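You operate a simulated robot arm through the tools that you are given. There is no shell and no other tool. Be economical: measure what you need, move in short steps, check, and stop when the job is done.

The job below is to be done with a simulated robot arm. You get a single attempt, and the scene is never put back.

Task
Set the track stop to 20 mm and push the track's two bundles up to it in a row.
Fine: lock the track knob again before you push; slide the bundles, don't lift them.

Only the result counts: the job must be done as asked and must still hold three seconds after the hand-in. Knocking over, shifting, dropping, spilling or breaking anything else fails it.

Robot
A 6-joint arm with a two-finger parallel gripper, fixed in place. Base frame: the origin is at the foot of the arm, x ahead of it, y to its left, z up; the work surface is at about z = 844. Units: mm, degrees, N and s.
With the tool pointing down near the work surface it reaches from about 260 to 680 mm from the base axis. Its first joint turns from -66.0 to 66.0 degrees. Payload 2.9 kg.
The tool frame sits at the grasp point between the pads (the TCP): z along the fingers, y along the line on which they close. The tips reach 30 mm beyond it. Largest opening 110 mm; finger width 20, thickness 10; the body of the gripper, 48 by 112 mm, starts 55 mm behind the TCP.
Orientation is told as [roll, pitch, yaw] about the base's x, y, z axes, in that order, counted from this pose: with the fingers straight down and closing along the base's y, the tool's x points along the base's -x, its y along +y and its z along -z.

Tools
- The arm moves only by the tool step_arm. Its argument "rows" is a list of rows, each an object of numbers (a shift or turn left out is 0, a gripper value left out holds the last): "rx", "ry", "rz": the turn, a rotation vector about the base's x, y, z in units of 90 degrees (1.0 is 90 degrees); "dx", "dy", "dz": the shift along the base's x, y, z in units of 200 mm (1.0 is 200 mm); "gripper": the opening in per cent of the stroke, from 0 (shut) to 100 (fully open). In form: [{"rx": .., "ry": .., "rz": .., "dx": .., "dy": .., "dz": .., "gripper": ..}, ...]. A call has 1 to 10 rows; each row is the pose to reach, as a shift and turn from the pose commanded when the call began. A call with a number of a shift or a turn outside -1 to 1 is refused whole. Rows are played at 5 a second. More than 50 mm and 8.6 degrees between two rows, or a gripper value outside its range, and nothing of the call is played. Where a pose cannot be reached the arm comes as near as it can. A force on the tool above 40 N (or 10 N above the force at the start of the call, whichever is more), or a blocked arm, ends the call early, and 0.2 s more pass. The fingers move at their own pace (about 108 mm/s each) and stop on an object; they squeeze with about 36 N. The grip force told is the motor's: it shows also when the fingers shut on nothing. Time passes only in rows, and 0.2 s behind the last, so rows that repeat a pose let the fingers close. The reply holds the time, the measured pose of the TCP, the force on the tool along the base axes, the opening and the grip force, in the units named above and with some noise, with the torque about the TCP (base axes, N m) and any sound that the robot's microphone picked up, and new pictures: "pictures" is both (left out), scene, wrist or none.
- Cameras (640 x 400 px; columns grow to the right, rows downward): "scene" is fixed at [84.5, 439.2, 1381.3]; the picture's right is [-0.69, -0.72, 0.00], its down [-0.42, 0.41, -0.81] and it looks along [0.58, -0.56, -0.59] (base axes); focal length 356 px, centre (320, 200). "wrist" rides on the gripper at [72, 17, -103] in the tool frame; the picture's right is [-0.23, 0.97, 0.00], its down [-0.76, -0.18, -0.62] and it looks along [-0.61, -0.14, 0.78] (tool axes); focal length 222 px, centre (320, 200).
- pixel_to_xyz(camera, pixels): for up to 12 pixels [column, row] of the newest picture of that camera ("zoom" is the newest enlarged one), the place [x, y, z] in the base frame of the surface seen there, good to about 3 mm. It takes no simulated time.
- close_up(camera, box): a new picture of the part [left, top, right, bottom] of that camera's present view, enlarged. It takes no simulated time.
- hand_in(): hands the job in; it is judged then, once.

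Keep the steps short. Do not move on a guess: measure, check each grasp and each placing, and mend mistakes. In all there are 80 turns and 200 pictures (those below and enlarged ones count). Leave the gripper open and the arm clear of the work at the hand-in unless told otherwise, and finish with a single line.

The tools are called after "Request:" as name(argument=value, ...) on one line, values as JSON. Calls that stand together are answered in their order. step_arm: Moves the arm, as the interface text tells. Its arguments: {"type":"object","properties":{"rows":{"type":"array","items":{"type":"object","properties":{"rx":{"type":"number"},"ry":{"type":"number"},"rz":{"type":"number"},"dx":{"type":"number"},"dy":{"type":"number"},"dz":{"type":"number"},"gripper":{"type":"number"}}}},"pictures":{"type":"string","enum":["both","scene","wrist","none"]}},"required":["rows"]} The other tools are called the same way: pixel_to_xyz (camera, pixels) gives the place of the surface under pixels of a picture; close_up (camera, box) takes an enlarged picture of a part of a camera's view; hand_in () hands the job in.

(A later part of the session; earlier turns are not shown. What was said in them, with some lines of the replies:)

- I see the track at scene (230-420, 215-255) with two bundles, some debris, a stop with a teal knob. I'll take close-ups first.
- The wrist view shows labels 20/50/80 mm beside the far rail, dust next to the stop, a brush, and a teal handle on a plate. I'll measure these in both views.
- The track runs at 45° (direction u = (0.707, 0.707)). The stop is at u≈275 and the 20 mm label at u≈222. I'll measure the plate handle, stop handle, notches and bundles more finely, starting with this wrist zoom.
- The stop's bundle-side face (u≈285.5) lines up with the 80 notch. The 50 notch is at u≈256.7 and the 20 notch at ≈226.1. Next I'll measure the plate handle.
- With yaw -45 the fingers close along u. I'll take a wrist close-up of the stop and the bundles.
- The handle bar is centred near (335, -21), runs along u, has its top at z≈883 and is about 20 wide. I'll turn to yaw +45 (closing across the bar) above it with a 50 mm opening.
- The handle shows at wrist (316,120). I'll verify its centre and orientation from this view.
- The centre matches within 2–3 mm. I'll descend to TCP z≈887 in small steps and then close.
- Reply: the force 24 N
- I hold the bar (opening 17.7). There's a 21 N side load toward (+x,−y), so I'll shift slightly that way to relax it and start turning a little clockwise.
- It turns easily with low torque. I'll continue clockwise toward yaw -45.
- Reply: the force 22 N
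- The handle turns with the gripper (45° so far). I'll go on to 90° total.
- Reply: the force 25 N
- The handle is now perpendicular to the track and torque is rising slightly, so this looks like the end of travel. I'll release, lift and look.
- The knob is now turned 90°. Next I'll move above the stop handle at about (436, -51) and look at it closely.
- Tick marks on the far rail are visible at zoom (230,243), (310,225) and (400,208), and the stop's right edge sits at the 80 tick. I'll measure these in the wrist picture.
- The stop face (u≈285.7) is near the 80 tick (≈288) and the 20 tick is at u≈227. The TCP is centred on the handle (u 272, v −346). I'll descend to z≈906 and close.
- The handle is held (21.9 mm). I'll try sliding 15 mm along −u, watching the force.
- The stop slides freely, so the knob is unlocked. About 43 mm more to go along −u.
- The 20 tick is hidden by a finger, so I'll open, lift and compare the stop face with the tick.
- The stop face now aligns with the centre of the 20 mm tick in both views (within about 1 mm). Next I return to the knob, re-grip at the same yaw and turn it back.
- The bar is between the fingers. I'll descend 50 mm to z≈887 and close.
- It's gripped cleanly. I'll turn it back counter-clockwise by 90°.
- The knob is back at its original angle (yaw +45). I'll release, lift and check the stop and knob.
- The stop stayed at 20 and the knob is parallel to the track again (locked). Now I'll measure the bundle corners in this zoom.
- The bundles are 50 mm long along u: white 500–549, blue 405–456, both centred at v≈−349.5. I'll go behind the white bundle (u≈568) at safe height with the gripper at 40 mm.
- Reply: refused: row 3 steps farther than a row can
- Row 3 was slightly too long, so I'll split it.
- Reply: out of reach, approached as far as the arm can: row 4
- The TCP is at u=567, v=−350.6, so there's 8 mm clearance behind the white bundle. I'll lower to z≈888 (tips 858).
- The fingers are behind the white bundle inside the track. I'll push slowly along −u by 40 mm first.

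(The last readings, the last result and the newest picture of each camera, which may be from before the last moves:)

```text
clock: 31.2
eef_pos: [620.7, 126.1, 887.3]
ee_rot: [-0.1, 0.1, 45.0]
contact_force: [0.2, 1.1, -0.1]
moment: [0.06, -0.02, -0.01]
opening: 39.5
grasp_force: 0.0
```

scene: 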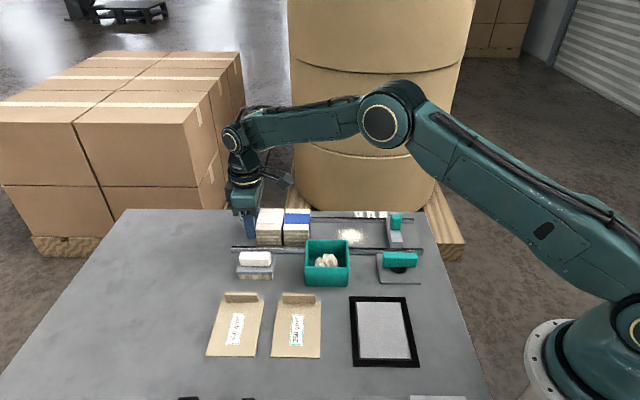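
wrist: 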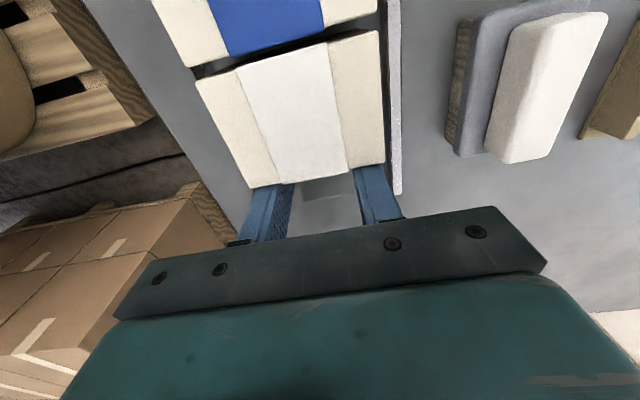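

It slides straight with a 1 N force, and a gap of about 12 mm remains to the blue bundle. I'll continue another 80 mm.

Request:
step_arm(rows=[{"dx": -0.028, "dy": -0.028}, {"dx": -0.056, "dy": -0.056}, {"dx": -0.084, "dy": -0.084}, {"dx": -0.112, "dy": -0.112}, {"dx": -0.14, "dy": -0.14}, {"dx": -0.168, "dy": -0.168}, {"dx": -0.196, "dy": -0.196}, {"dx": -0.224, "dy": -0.224}, {"dx": -0.252, "dy": -0.252}, {"dx": -0.28, "dy": -0.28}])

Request:
close_up(camera="scene", box=[240, 180, 430, 290])

```text
clock: 33.4
eef_pos: [564.9, 70.2, 886.8]
ee_rot: [0.1, 0.0, 44.9]
contact_force: [0.4, -0.1, 0.3]
moment: [-0.01, 0.0, -0.01]
opening: 39.4
grasp_force: 0.0
```

scene: 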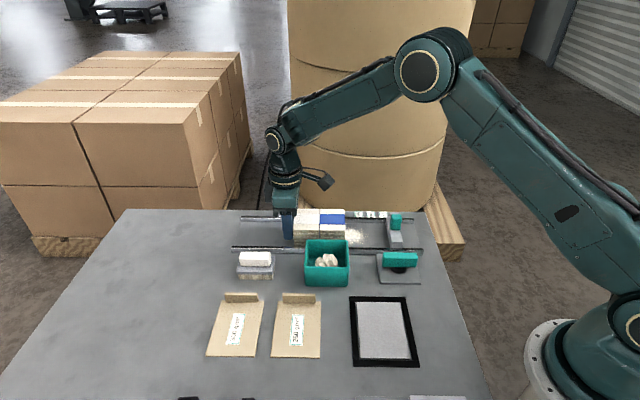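
wrist: 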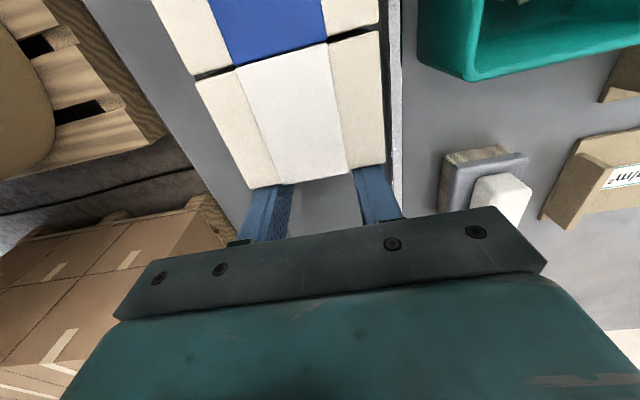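

```text
3.37 times, centred on (335, 235) of scene
```

zoom: 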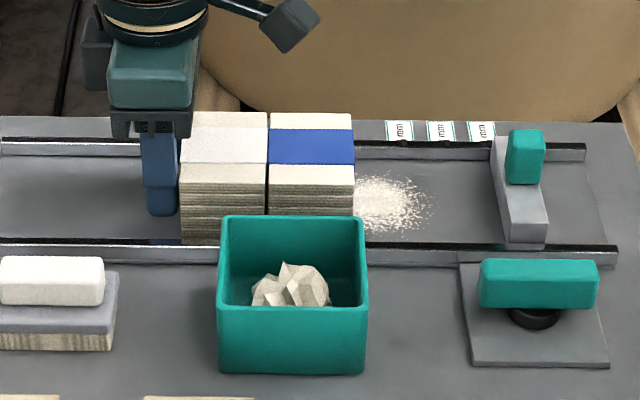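

Both bundles move as a row. The blue front is reaching the dust, so I'll push 30 mm and see what the dust does.

Request:
step_arm(rows=[{"dx": -0.02, "dy": -0.02}, {"dx": -0.04, "dy": -0.04}, {"dx": -0.06, "dy": -0.06}, {"dx": -0.08, "dy": -0.08}, {"dx": -0.106, "dy": -0.106}], pictures="none")

Request:
close_up(camera="scene", box=[290, 190, 430, 280])

```text
clock: 34.6
eef_pos: [544.8, 47.2, 887.8]
ee_rot: [0.0, 0.0, 44.9]
contact_force: [0.9, 0.1, -0.3]
moment: [0.01, 0.04, 0.03]
opening: 39.5
grasp_force: 0.1
```

```text
4.44 times, centred on (360, 235) of scene
```

zoom: 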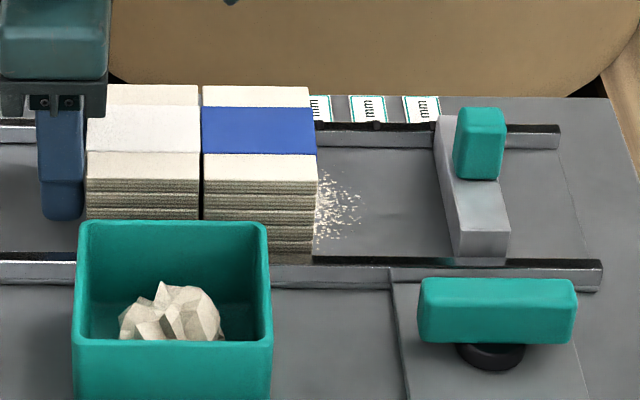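

The dust doesn't move or resist, so it isn't an obstacle. I'll continue 65 mm, then approach the stop slowly.

Request:
step_arm(rows=[{"dx": -0.025, "dy": -0.025}, {"dx": -0.05, "dy": -0.05}, {"dx": -0.075, "dy": -0.075}, {"dx": -0.1, "dy": -0.1}, {"dx": -0.125, "dy": -0.125}, {"dx": -0.15, "dy": -0.15}, {"dx": -0.175, "dy": -0.175}, {"dx": -0.2, "dy": -0.2}, {"dx": -0.22, "dy": -0.22}, {"dx": -0.23, "dy": -0.23}], pictures="wrist")

Request:
close_up(camera="scene", box=[310, 190, 430, 270])

```text
clock: 36.8
eef_pos: [497.8, 2.6, 888.7]
ee_rot: [0.0, 0.0, 45.0]
contact_force: [0.5, 1.2, -0.3]
moment: [0.01, -0.03, 0.0]
opening: 39.6
grasp_force: 0.1
```

wrist: 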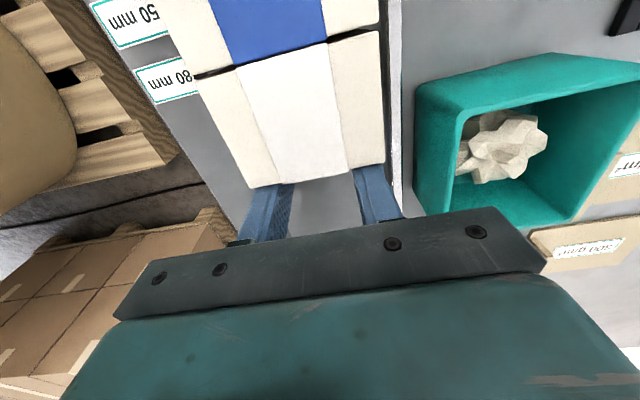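

```text
5.00 times, centred on (370, 230) of scene
```

zoom: 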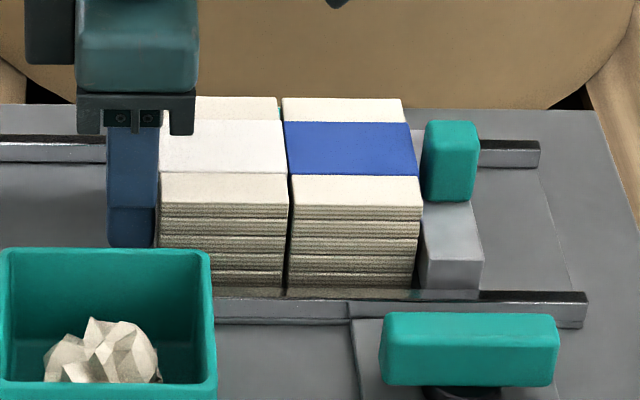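

The row is close to the stop (about 10–15 mm left). I'll make small 2 mm steps and watch the force.

Request:
step_arm(rows=[{"dx": -0.007, "dy": -0.007}, {"dx": -0.014, "dy": -0.014}, {"dx": -0.021, "dy": -0.021}, {"dx": -0.028, "dy": -0.028}, {"dx": -0.035, "dy": -0.035}], pictures="none")

Request:
close_up(camera="scene", box=[330, 190, 430, 270])

```text
clock: 38.0
eef_pos: [494.4, -1.2, 889.6]
ee_rot: [-0.3, -0.6, 45.4]
contact_force: [24.7, 28.2, 6.2]
moment: [-0.08, 0.09, -0.52]
opening: 39.4
grasp_force: 0.1
```

```text
5.00 times, centred on (380, 230) of scene
```

zoom: 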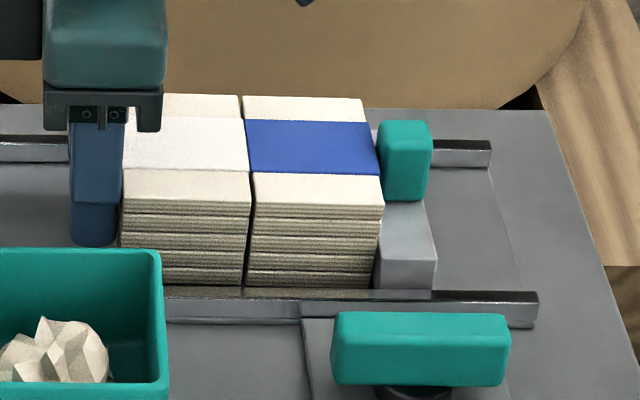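

Contact: 37 N along +u, with blue touching the stop. I'll back off about 8 mm and measure the gaps and whether the stop held.

Request:
step_arm(rows=[{"dx": 0.01, "dy": 0.01}, {"dx": 0.03, "dy": 0.03}], pictures="both")

Request:
close_up(camera="scene", box=[335, 200, 415, 260])

Request:
pixel_to_xyz(camera="zoom", pixels=[[95, 170], [105, 40], [280, 170], [265, 30], [300, 170], [290, 40], [485, 175], [465, 35], [480, 310], [492, 300], [520, 180], [545, 230]])

```text
clock: 38.6
eef_pos: [495.4, -0.7, 886.4]
ee_rot: [0.2, 0.4, 44.6]
contact_force: [3.1, 1.8, 1.4]
moment: [-0.08, -0.03, 0.13]
opening: 39.8
grasp_force: 0.5
```

scene: 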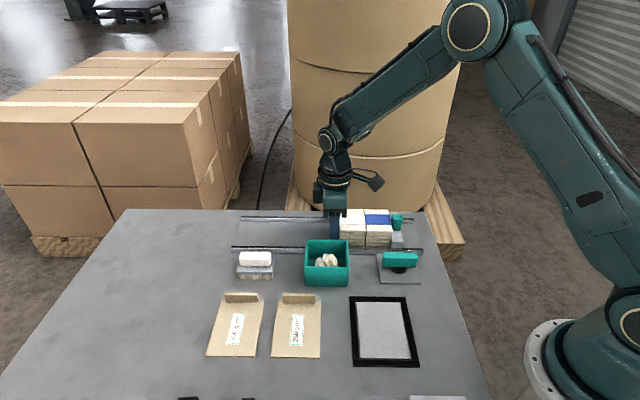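
wrist: 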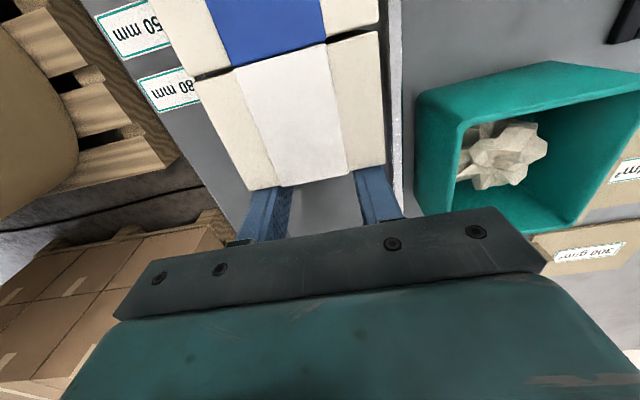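

```text
6.67 times, centred on (375, 230) of scene
```

zoom: 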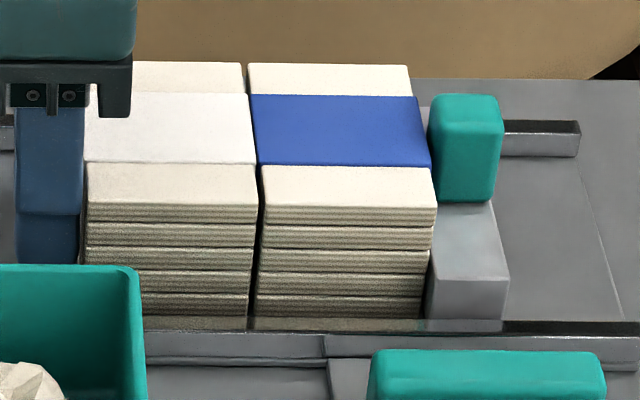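

```text
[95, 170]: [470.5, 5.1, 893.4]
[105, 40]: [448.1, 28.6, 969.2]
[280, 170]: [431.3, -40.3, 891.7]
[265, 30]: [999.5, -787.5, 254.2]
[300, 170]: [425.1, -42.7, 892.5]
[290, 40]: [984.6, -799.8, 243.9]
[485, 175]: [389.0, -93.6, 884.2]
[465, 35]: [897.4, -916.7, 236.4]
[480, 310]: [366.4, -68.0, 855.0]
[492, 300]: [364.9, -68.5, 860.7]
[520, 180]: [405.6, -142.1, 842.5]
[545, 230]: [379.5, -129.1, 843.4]
```

Only the thin bands seem to separate the faces, and the row ended firmly against the stop. I'll back away 25 mm, lift, and inspect from above.

Request:
step_arm(rows=[{"dx": 0.04, "dy": 0.04}, {"dx": 0.09, "dy": 0.09}, {"dx": 0.09, "dy": 0.09, "dz": 0.15}, {"dx": 0.09, "dy": 0.09, "dz": 0.35}, {"dx": 0.09, "dy": 0.09, "dz": 0.55}, {"dx": 0.09, "dy": 0.09, "dz": 0.7}])

Request:
close_up(camera="scene", box=[335, 200, 425, 270])

Request:
close_up(camera="wrist", box=[150, 0, 350, 125])

```text
clock: 40.0
eef_pos: [513.8, 18.4, 1028.1]
ee_rot: [0.0, 0.0, 44.9]
contact_force: [0.9, 0.0, -1.0]
moment: [0.04, 0.02, 0.01]
opening: 39.7
grasp_force: 0.1
```

scene: 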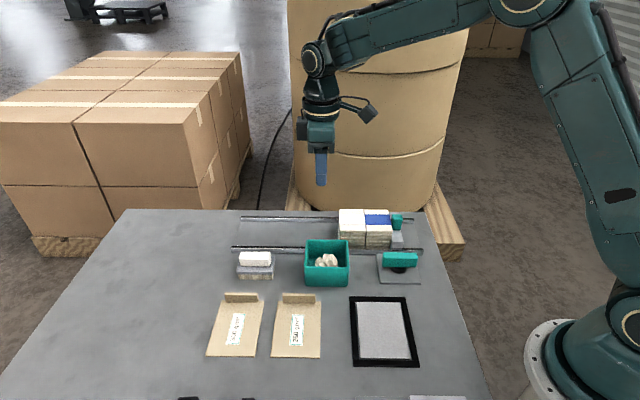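
wrist: 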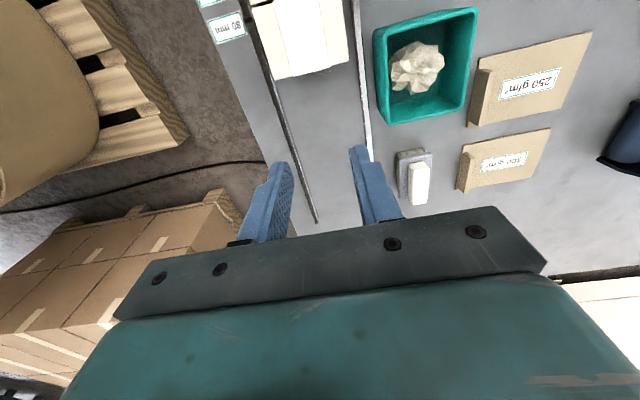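

```text
5.71 times, centred on (380, 235) of scene
```

zoom: 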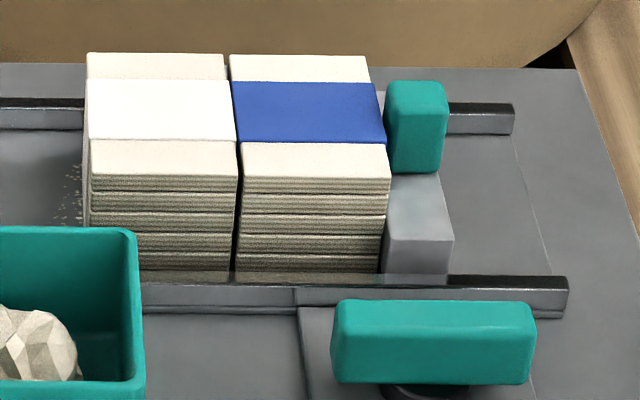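

```text
3.20 times, centred on (250, 62) of wrist
```

zoom: 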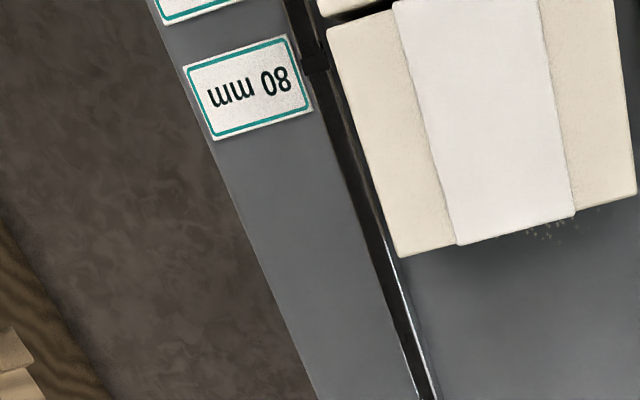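

I'll view from directly above with yaw −45 to check the bundle–stop contact and the 20 mm tick.

Request:
step_arm(rows=[{"rz": -0.09}, {"rz": -0.18}, {"rz": -0.27, "dx": -0.06, "dy": -0.06}, {"rz": -0.36, "dx": -0.12, "dy": -0.12}, {"rz": -0.45, "dx": -0.18, "dy": -0.18}, {"rz": -0.54, "dx": -0.24, "dy": -0.24}, {"rz": -0.63, "dx": -0.3, "dy": -0.3}, {"rz": -0.72, "dx": -0.36, "dy": -0.36}, {"rz": -0.81, "dx": -0.42, "dy": -0.42}, {"rz": -0.9, "dx": -0.46, "dy": -0.46}], pictures="none")

Request:
step_arm(rows=[{"rz": -0.05, "gripper": 100}, {"rz": -0.1}, {"rz": -0.1}], pictures="wrist")

Request:
close_up(camera="wrist", box=[270, 70, 430, 190])

```text
clock: 42.2
eef_pos: [423.0, -73.3, 1027.8]
ee_rot: [0.0, 0.1, -36.1]
contact_force: [-1.2, -0.1, 0.1]
moment: [0.02, 0.01, 0.01]
opening: 39.7
grasp_force: 0.0
```

```text
clock: 43.0
eef_pos: [422.5, -72.6, 1029.0]
ee_rot: [0.1, 0.0, -45.1]
contact_force: [-0.4, -0.4, 0.0]
moment: [0.01, 0.03, -0.02]
opening: 109.8
grasp_force: 0.1
```

wrist: 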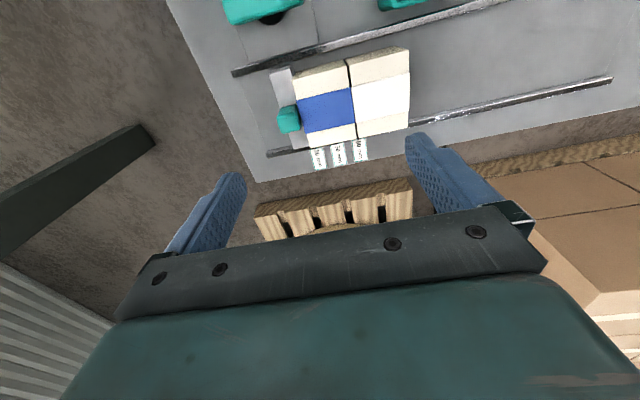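

```text
3.33 times, centred on (350, 130) of wrist
```

zoom: 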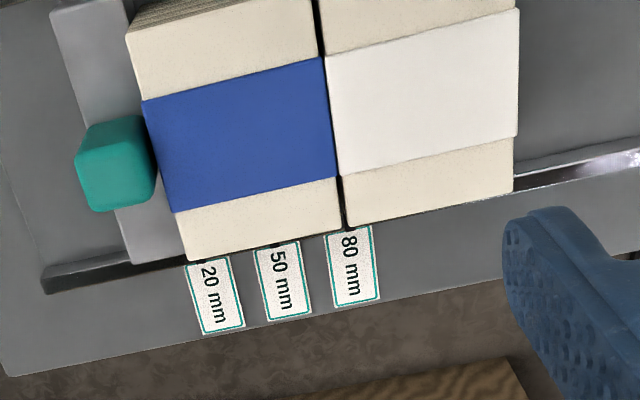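

Compared with the earlier picture, the stop corner in the scene view has not moved (403.3 vs 402.9 px). I'll take fine close-ups of the stop/tick area and the contact.

Request:
close_up(camera="scene", box=[355, 200, 425, 250])

Request:
close_up(camera="wrist", box=[265, 55, 345, 165])

Request:
pixel_to_xyz(camera="wrist", pixels=[[276, 75], [289, 72], [291, 75], [297, 145], [303, 143], [305, 146], [296, 85], [300, 85], [346, 85], [351, 85], [407, 85], [314, 149]])

```text
8.00 times, centred on (390, 225) of scene
```

zoom: 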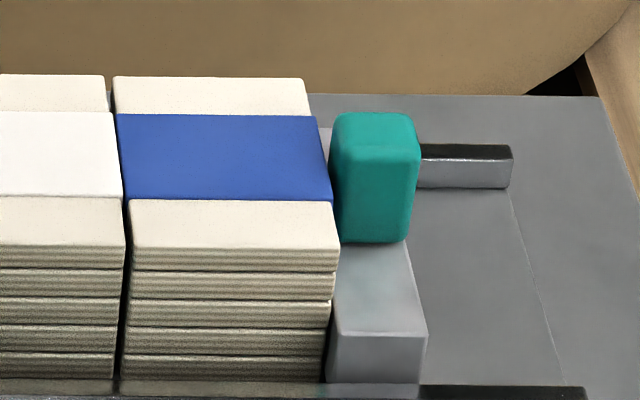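

```text
3.64 times, centred on (305, 110) of wrist
```

zoom: 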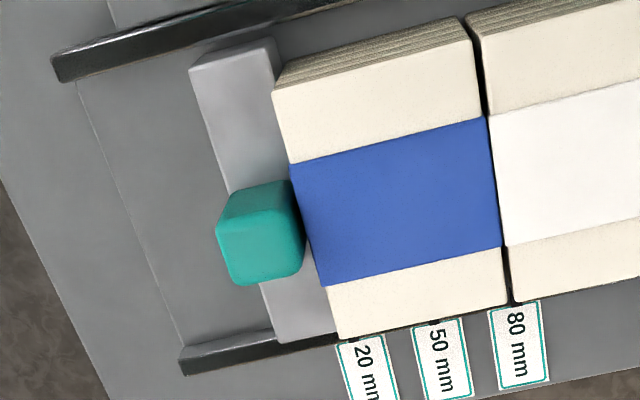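

```text
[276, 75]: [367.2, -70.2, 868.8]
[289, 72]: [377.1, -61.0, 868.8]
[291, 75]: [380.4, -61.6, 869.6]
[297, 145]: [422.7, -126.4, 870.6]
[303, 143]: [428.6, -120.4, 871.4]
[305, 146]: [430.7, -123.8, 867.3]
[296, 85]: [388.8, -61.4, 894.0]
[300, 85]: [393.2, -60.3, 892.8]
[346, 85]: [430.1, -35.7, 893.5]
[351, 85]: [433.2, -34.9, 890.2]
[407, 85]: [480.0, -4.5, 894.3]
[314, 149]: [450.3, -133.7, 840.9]
```

The scene overlay suggests the stop may have shifted about 1 mm. I'll repeat exactly the earlier inspection pose (396.4, −92.8, 978) to compare it with the tick.

Request:
step_arm(rows=[{"dx": -0.065, "dy": -0.05, "gripper": 45}, {"dx": -0.13, "dy": -0.101, "dz": -0.05}, {"dx": -0.13, "dy": -0.101, "dz": -0.15}, {"dx": -0.13, "dy": -0.101, "dz": -0.255}, {"dx": -0.13, "dy": -0.101, "dz": -0.255}], pictures="wrist")

Request:
close_up(camera="wrist", box=[290, 130, 390, 193])

```text
clock: 44.2
eef_pos: [397.9, -93.2, 977.1]
ee_rot: [0.1, 0.1, -44.9]
contact_force: [-0.4, 0.4, 0.5]
moment: [-0.01, 0.01, 0.0]
opening: 49.5
grasp_force: 0.1
```

wrist: 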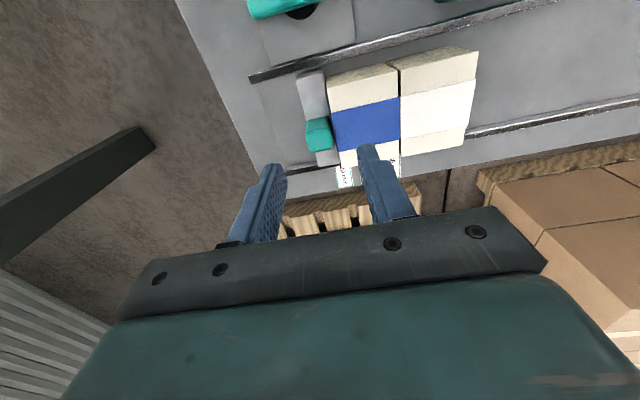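

```text
6.35 times, centred on (340, 162) of wrist
```

zoom: 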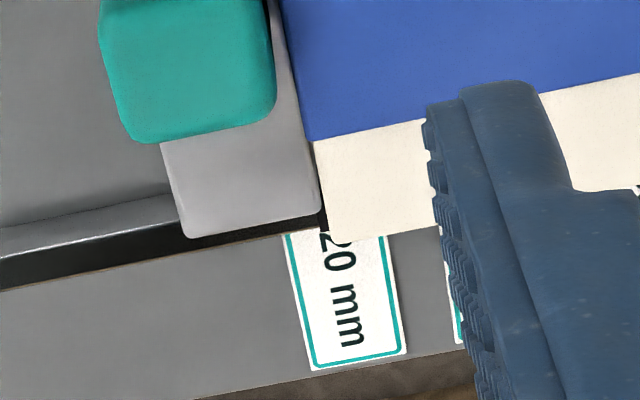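

Relative to the label, the stop face is within about 1 mm of the 20 mm tick, the bundles' bands touch each other, and blue touches the stop. I'll raise the arm clear with the gripper open and make a last check.

Request:
step_arm(rows=[{"dz": 0.2, "gripper": 100}, {"dz": 0.4}, {"dz": 0.6, "dx": -0.05, "dy": 0.1}, {"dz": 0.7, "dx": -0.1, "dy": 0.2}, {"dz": 0.7, "dx": -0.1, "dy": 0.2}])

Request:
close_up(camera="scene", box=[225, 195, 435, 290])

```text
clock: 45.4
eef_pos: [377.5, -52.6, 1117.5]
ee_rot: [0.0, 0.0, -44.9]
contact_force: [-1.4, -0.3, 0.2]
moment: [0.0, -0.02, 0.0]
opening: 110.2
grasp_force: 0.0
```

scene: 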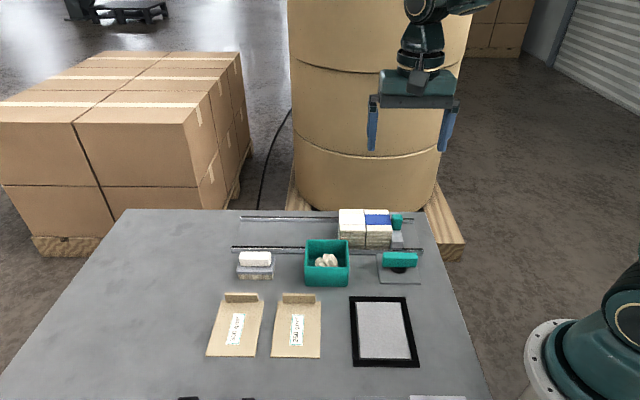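
wrist: 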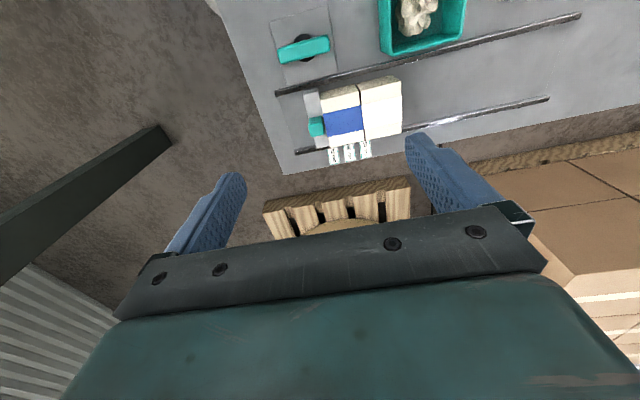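

```text
3.05 times, centred on (330, 242) of scene
```

zoom: 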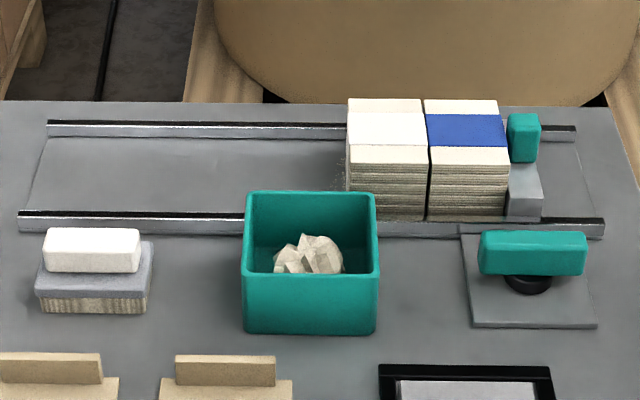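

The stop is at 20 mm, the knob is locked, the bundles stand in a row against the stop, nothing else has moved, and the arm is clear with the gripper open. Handing in.

Request:
hand_in()

```text
The job is handed in.
```

I set the track stop to the 20 mm mark (within about 1 mm by the pictures), locked the knob again, and slid both bundles in a row up against the stop; I did not sweep the dust on the track, and the bundles now cover most of it.
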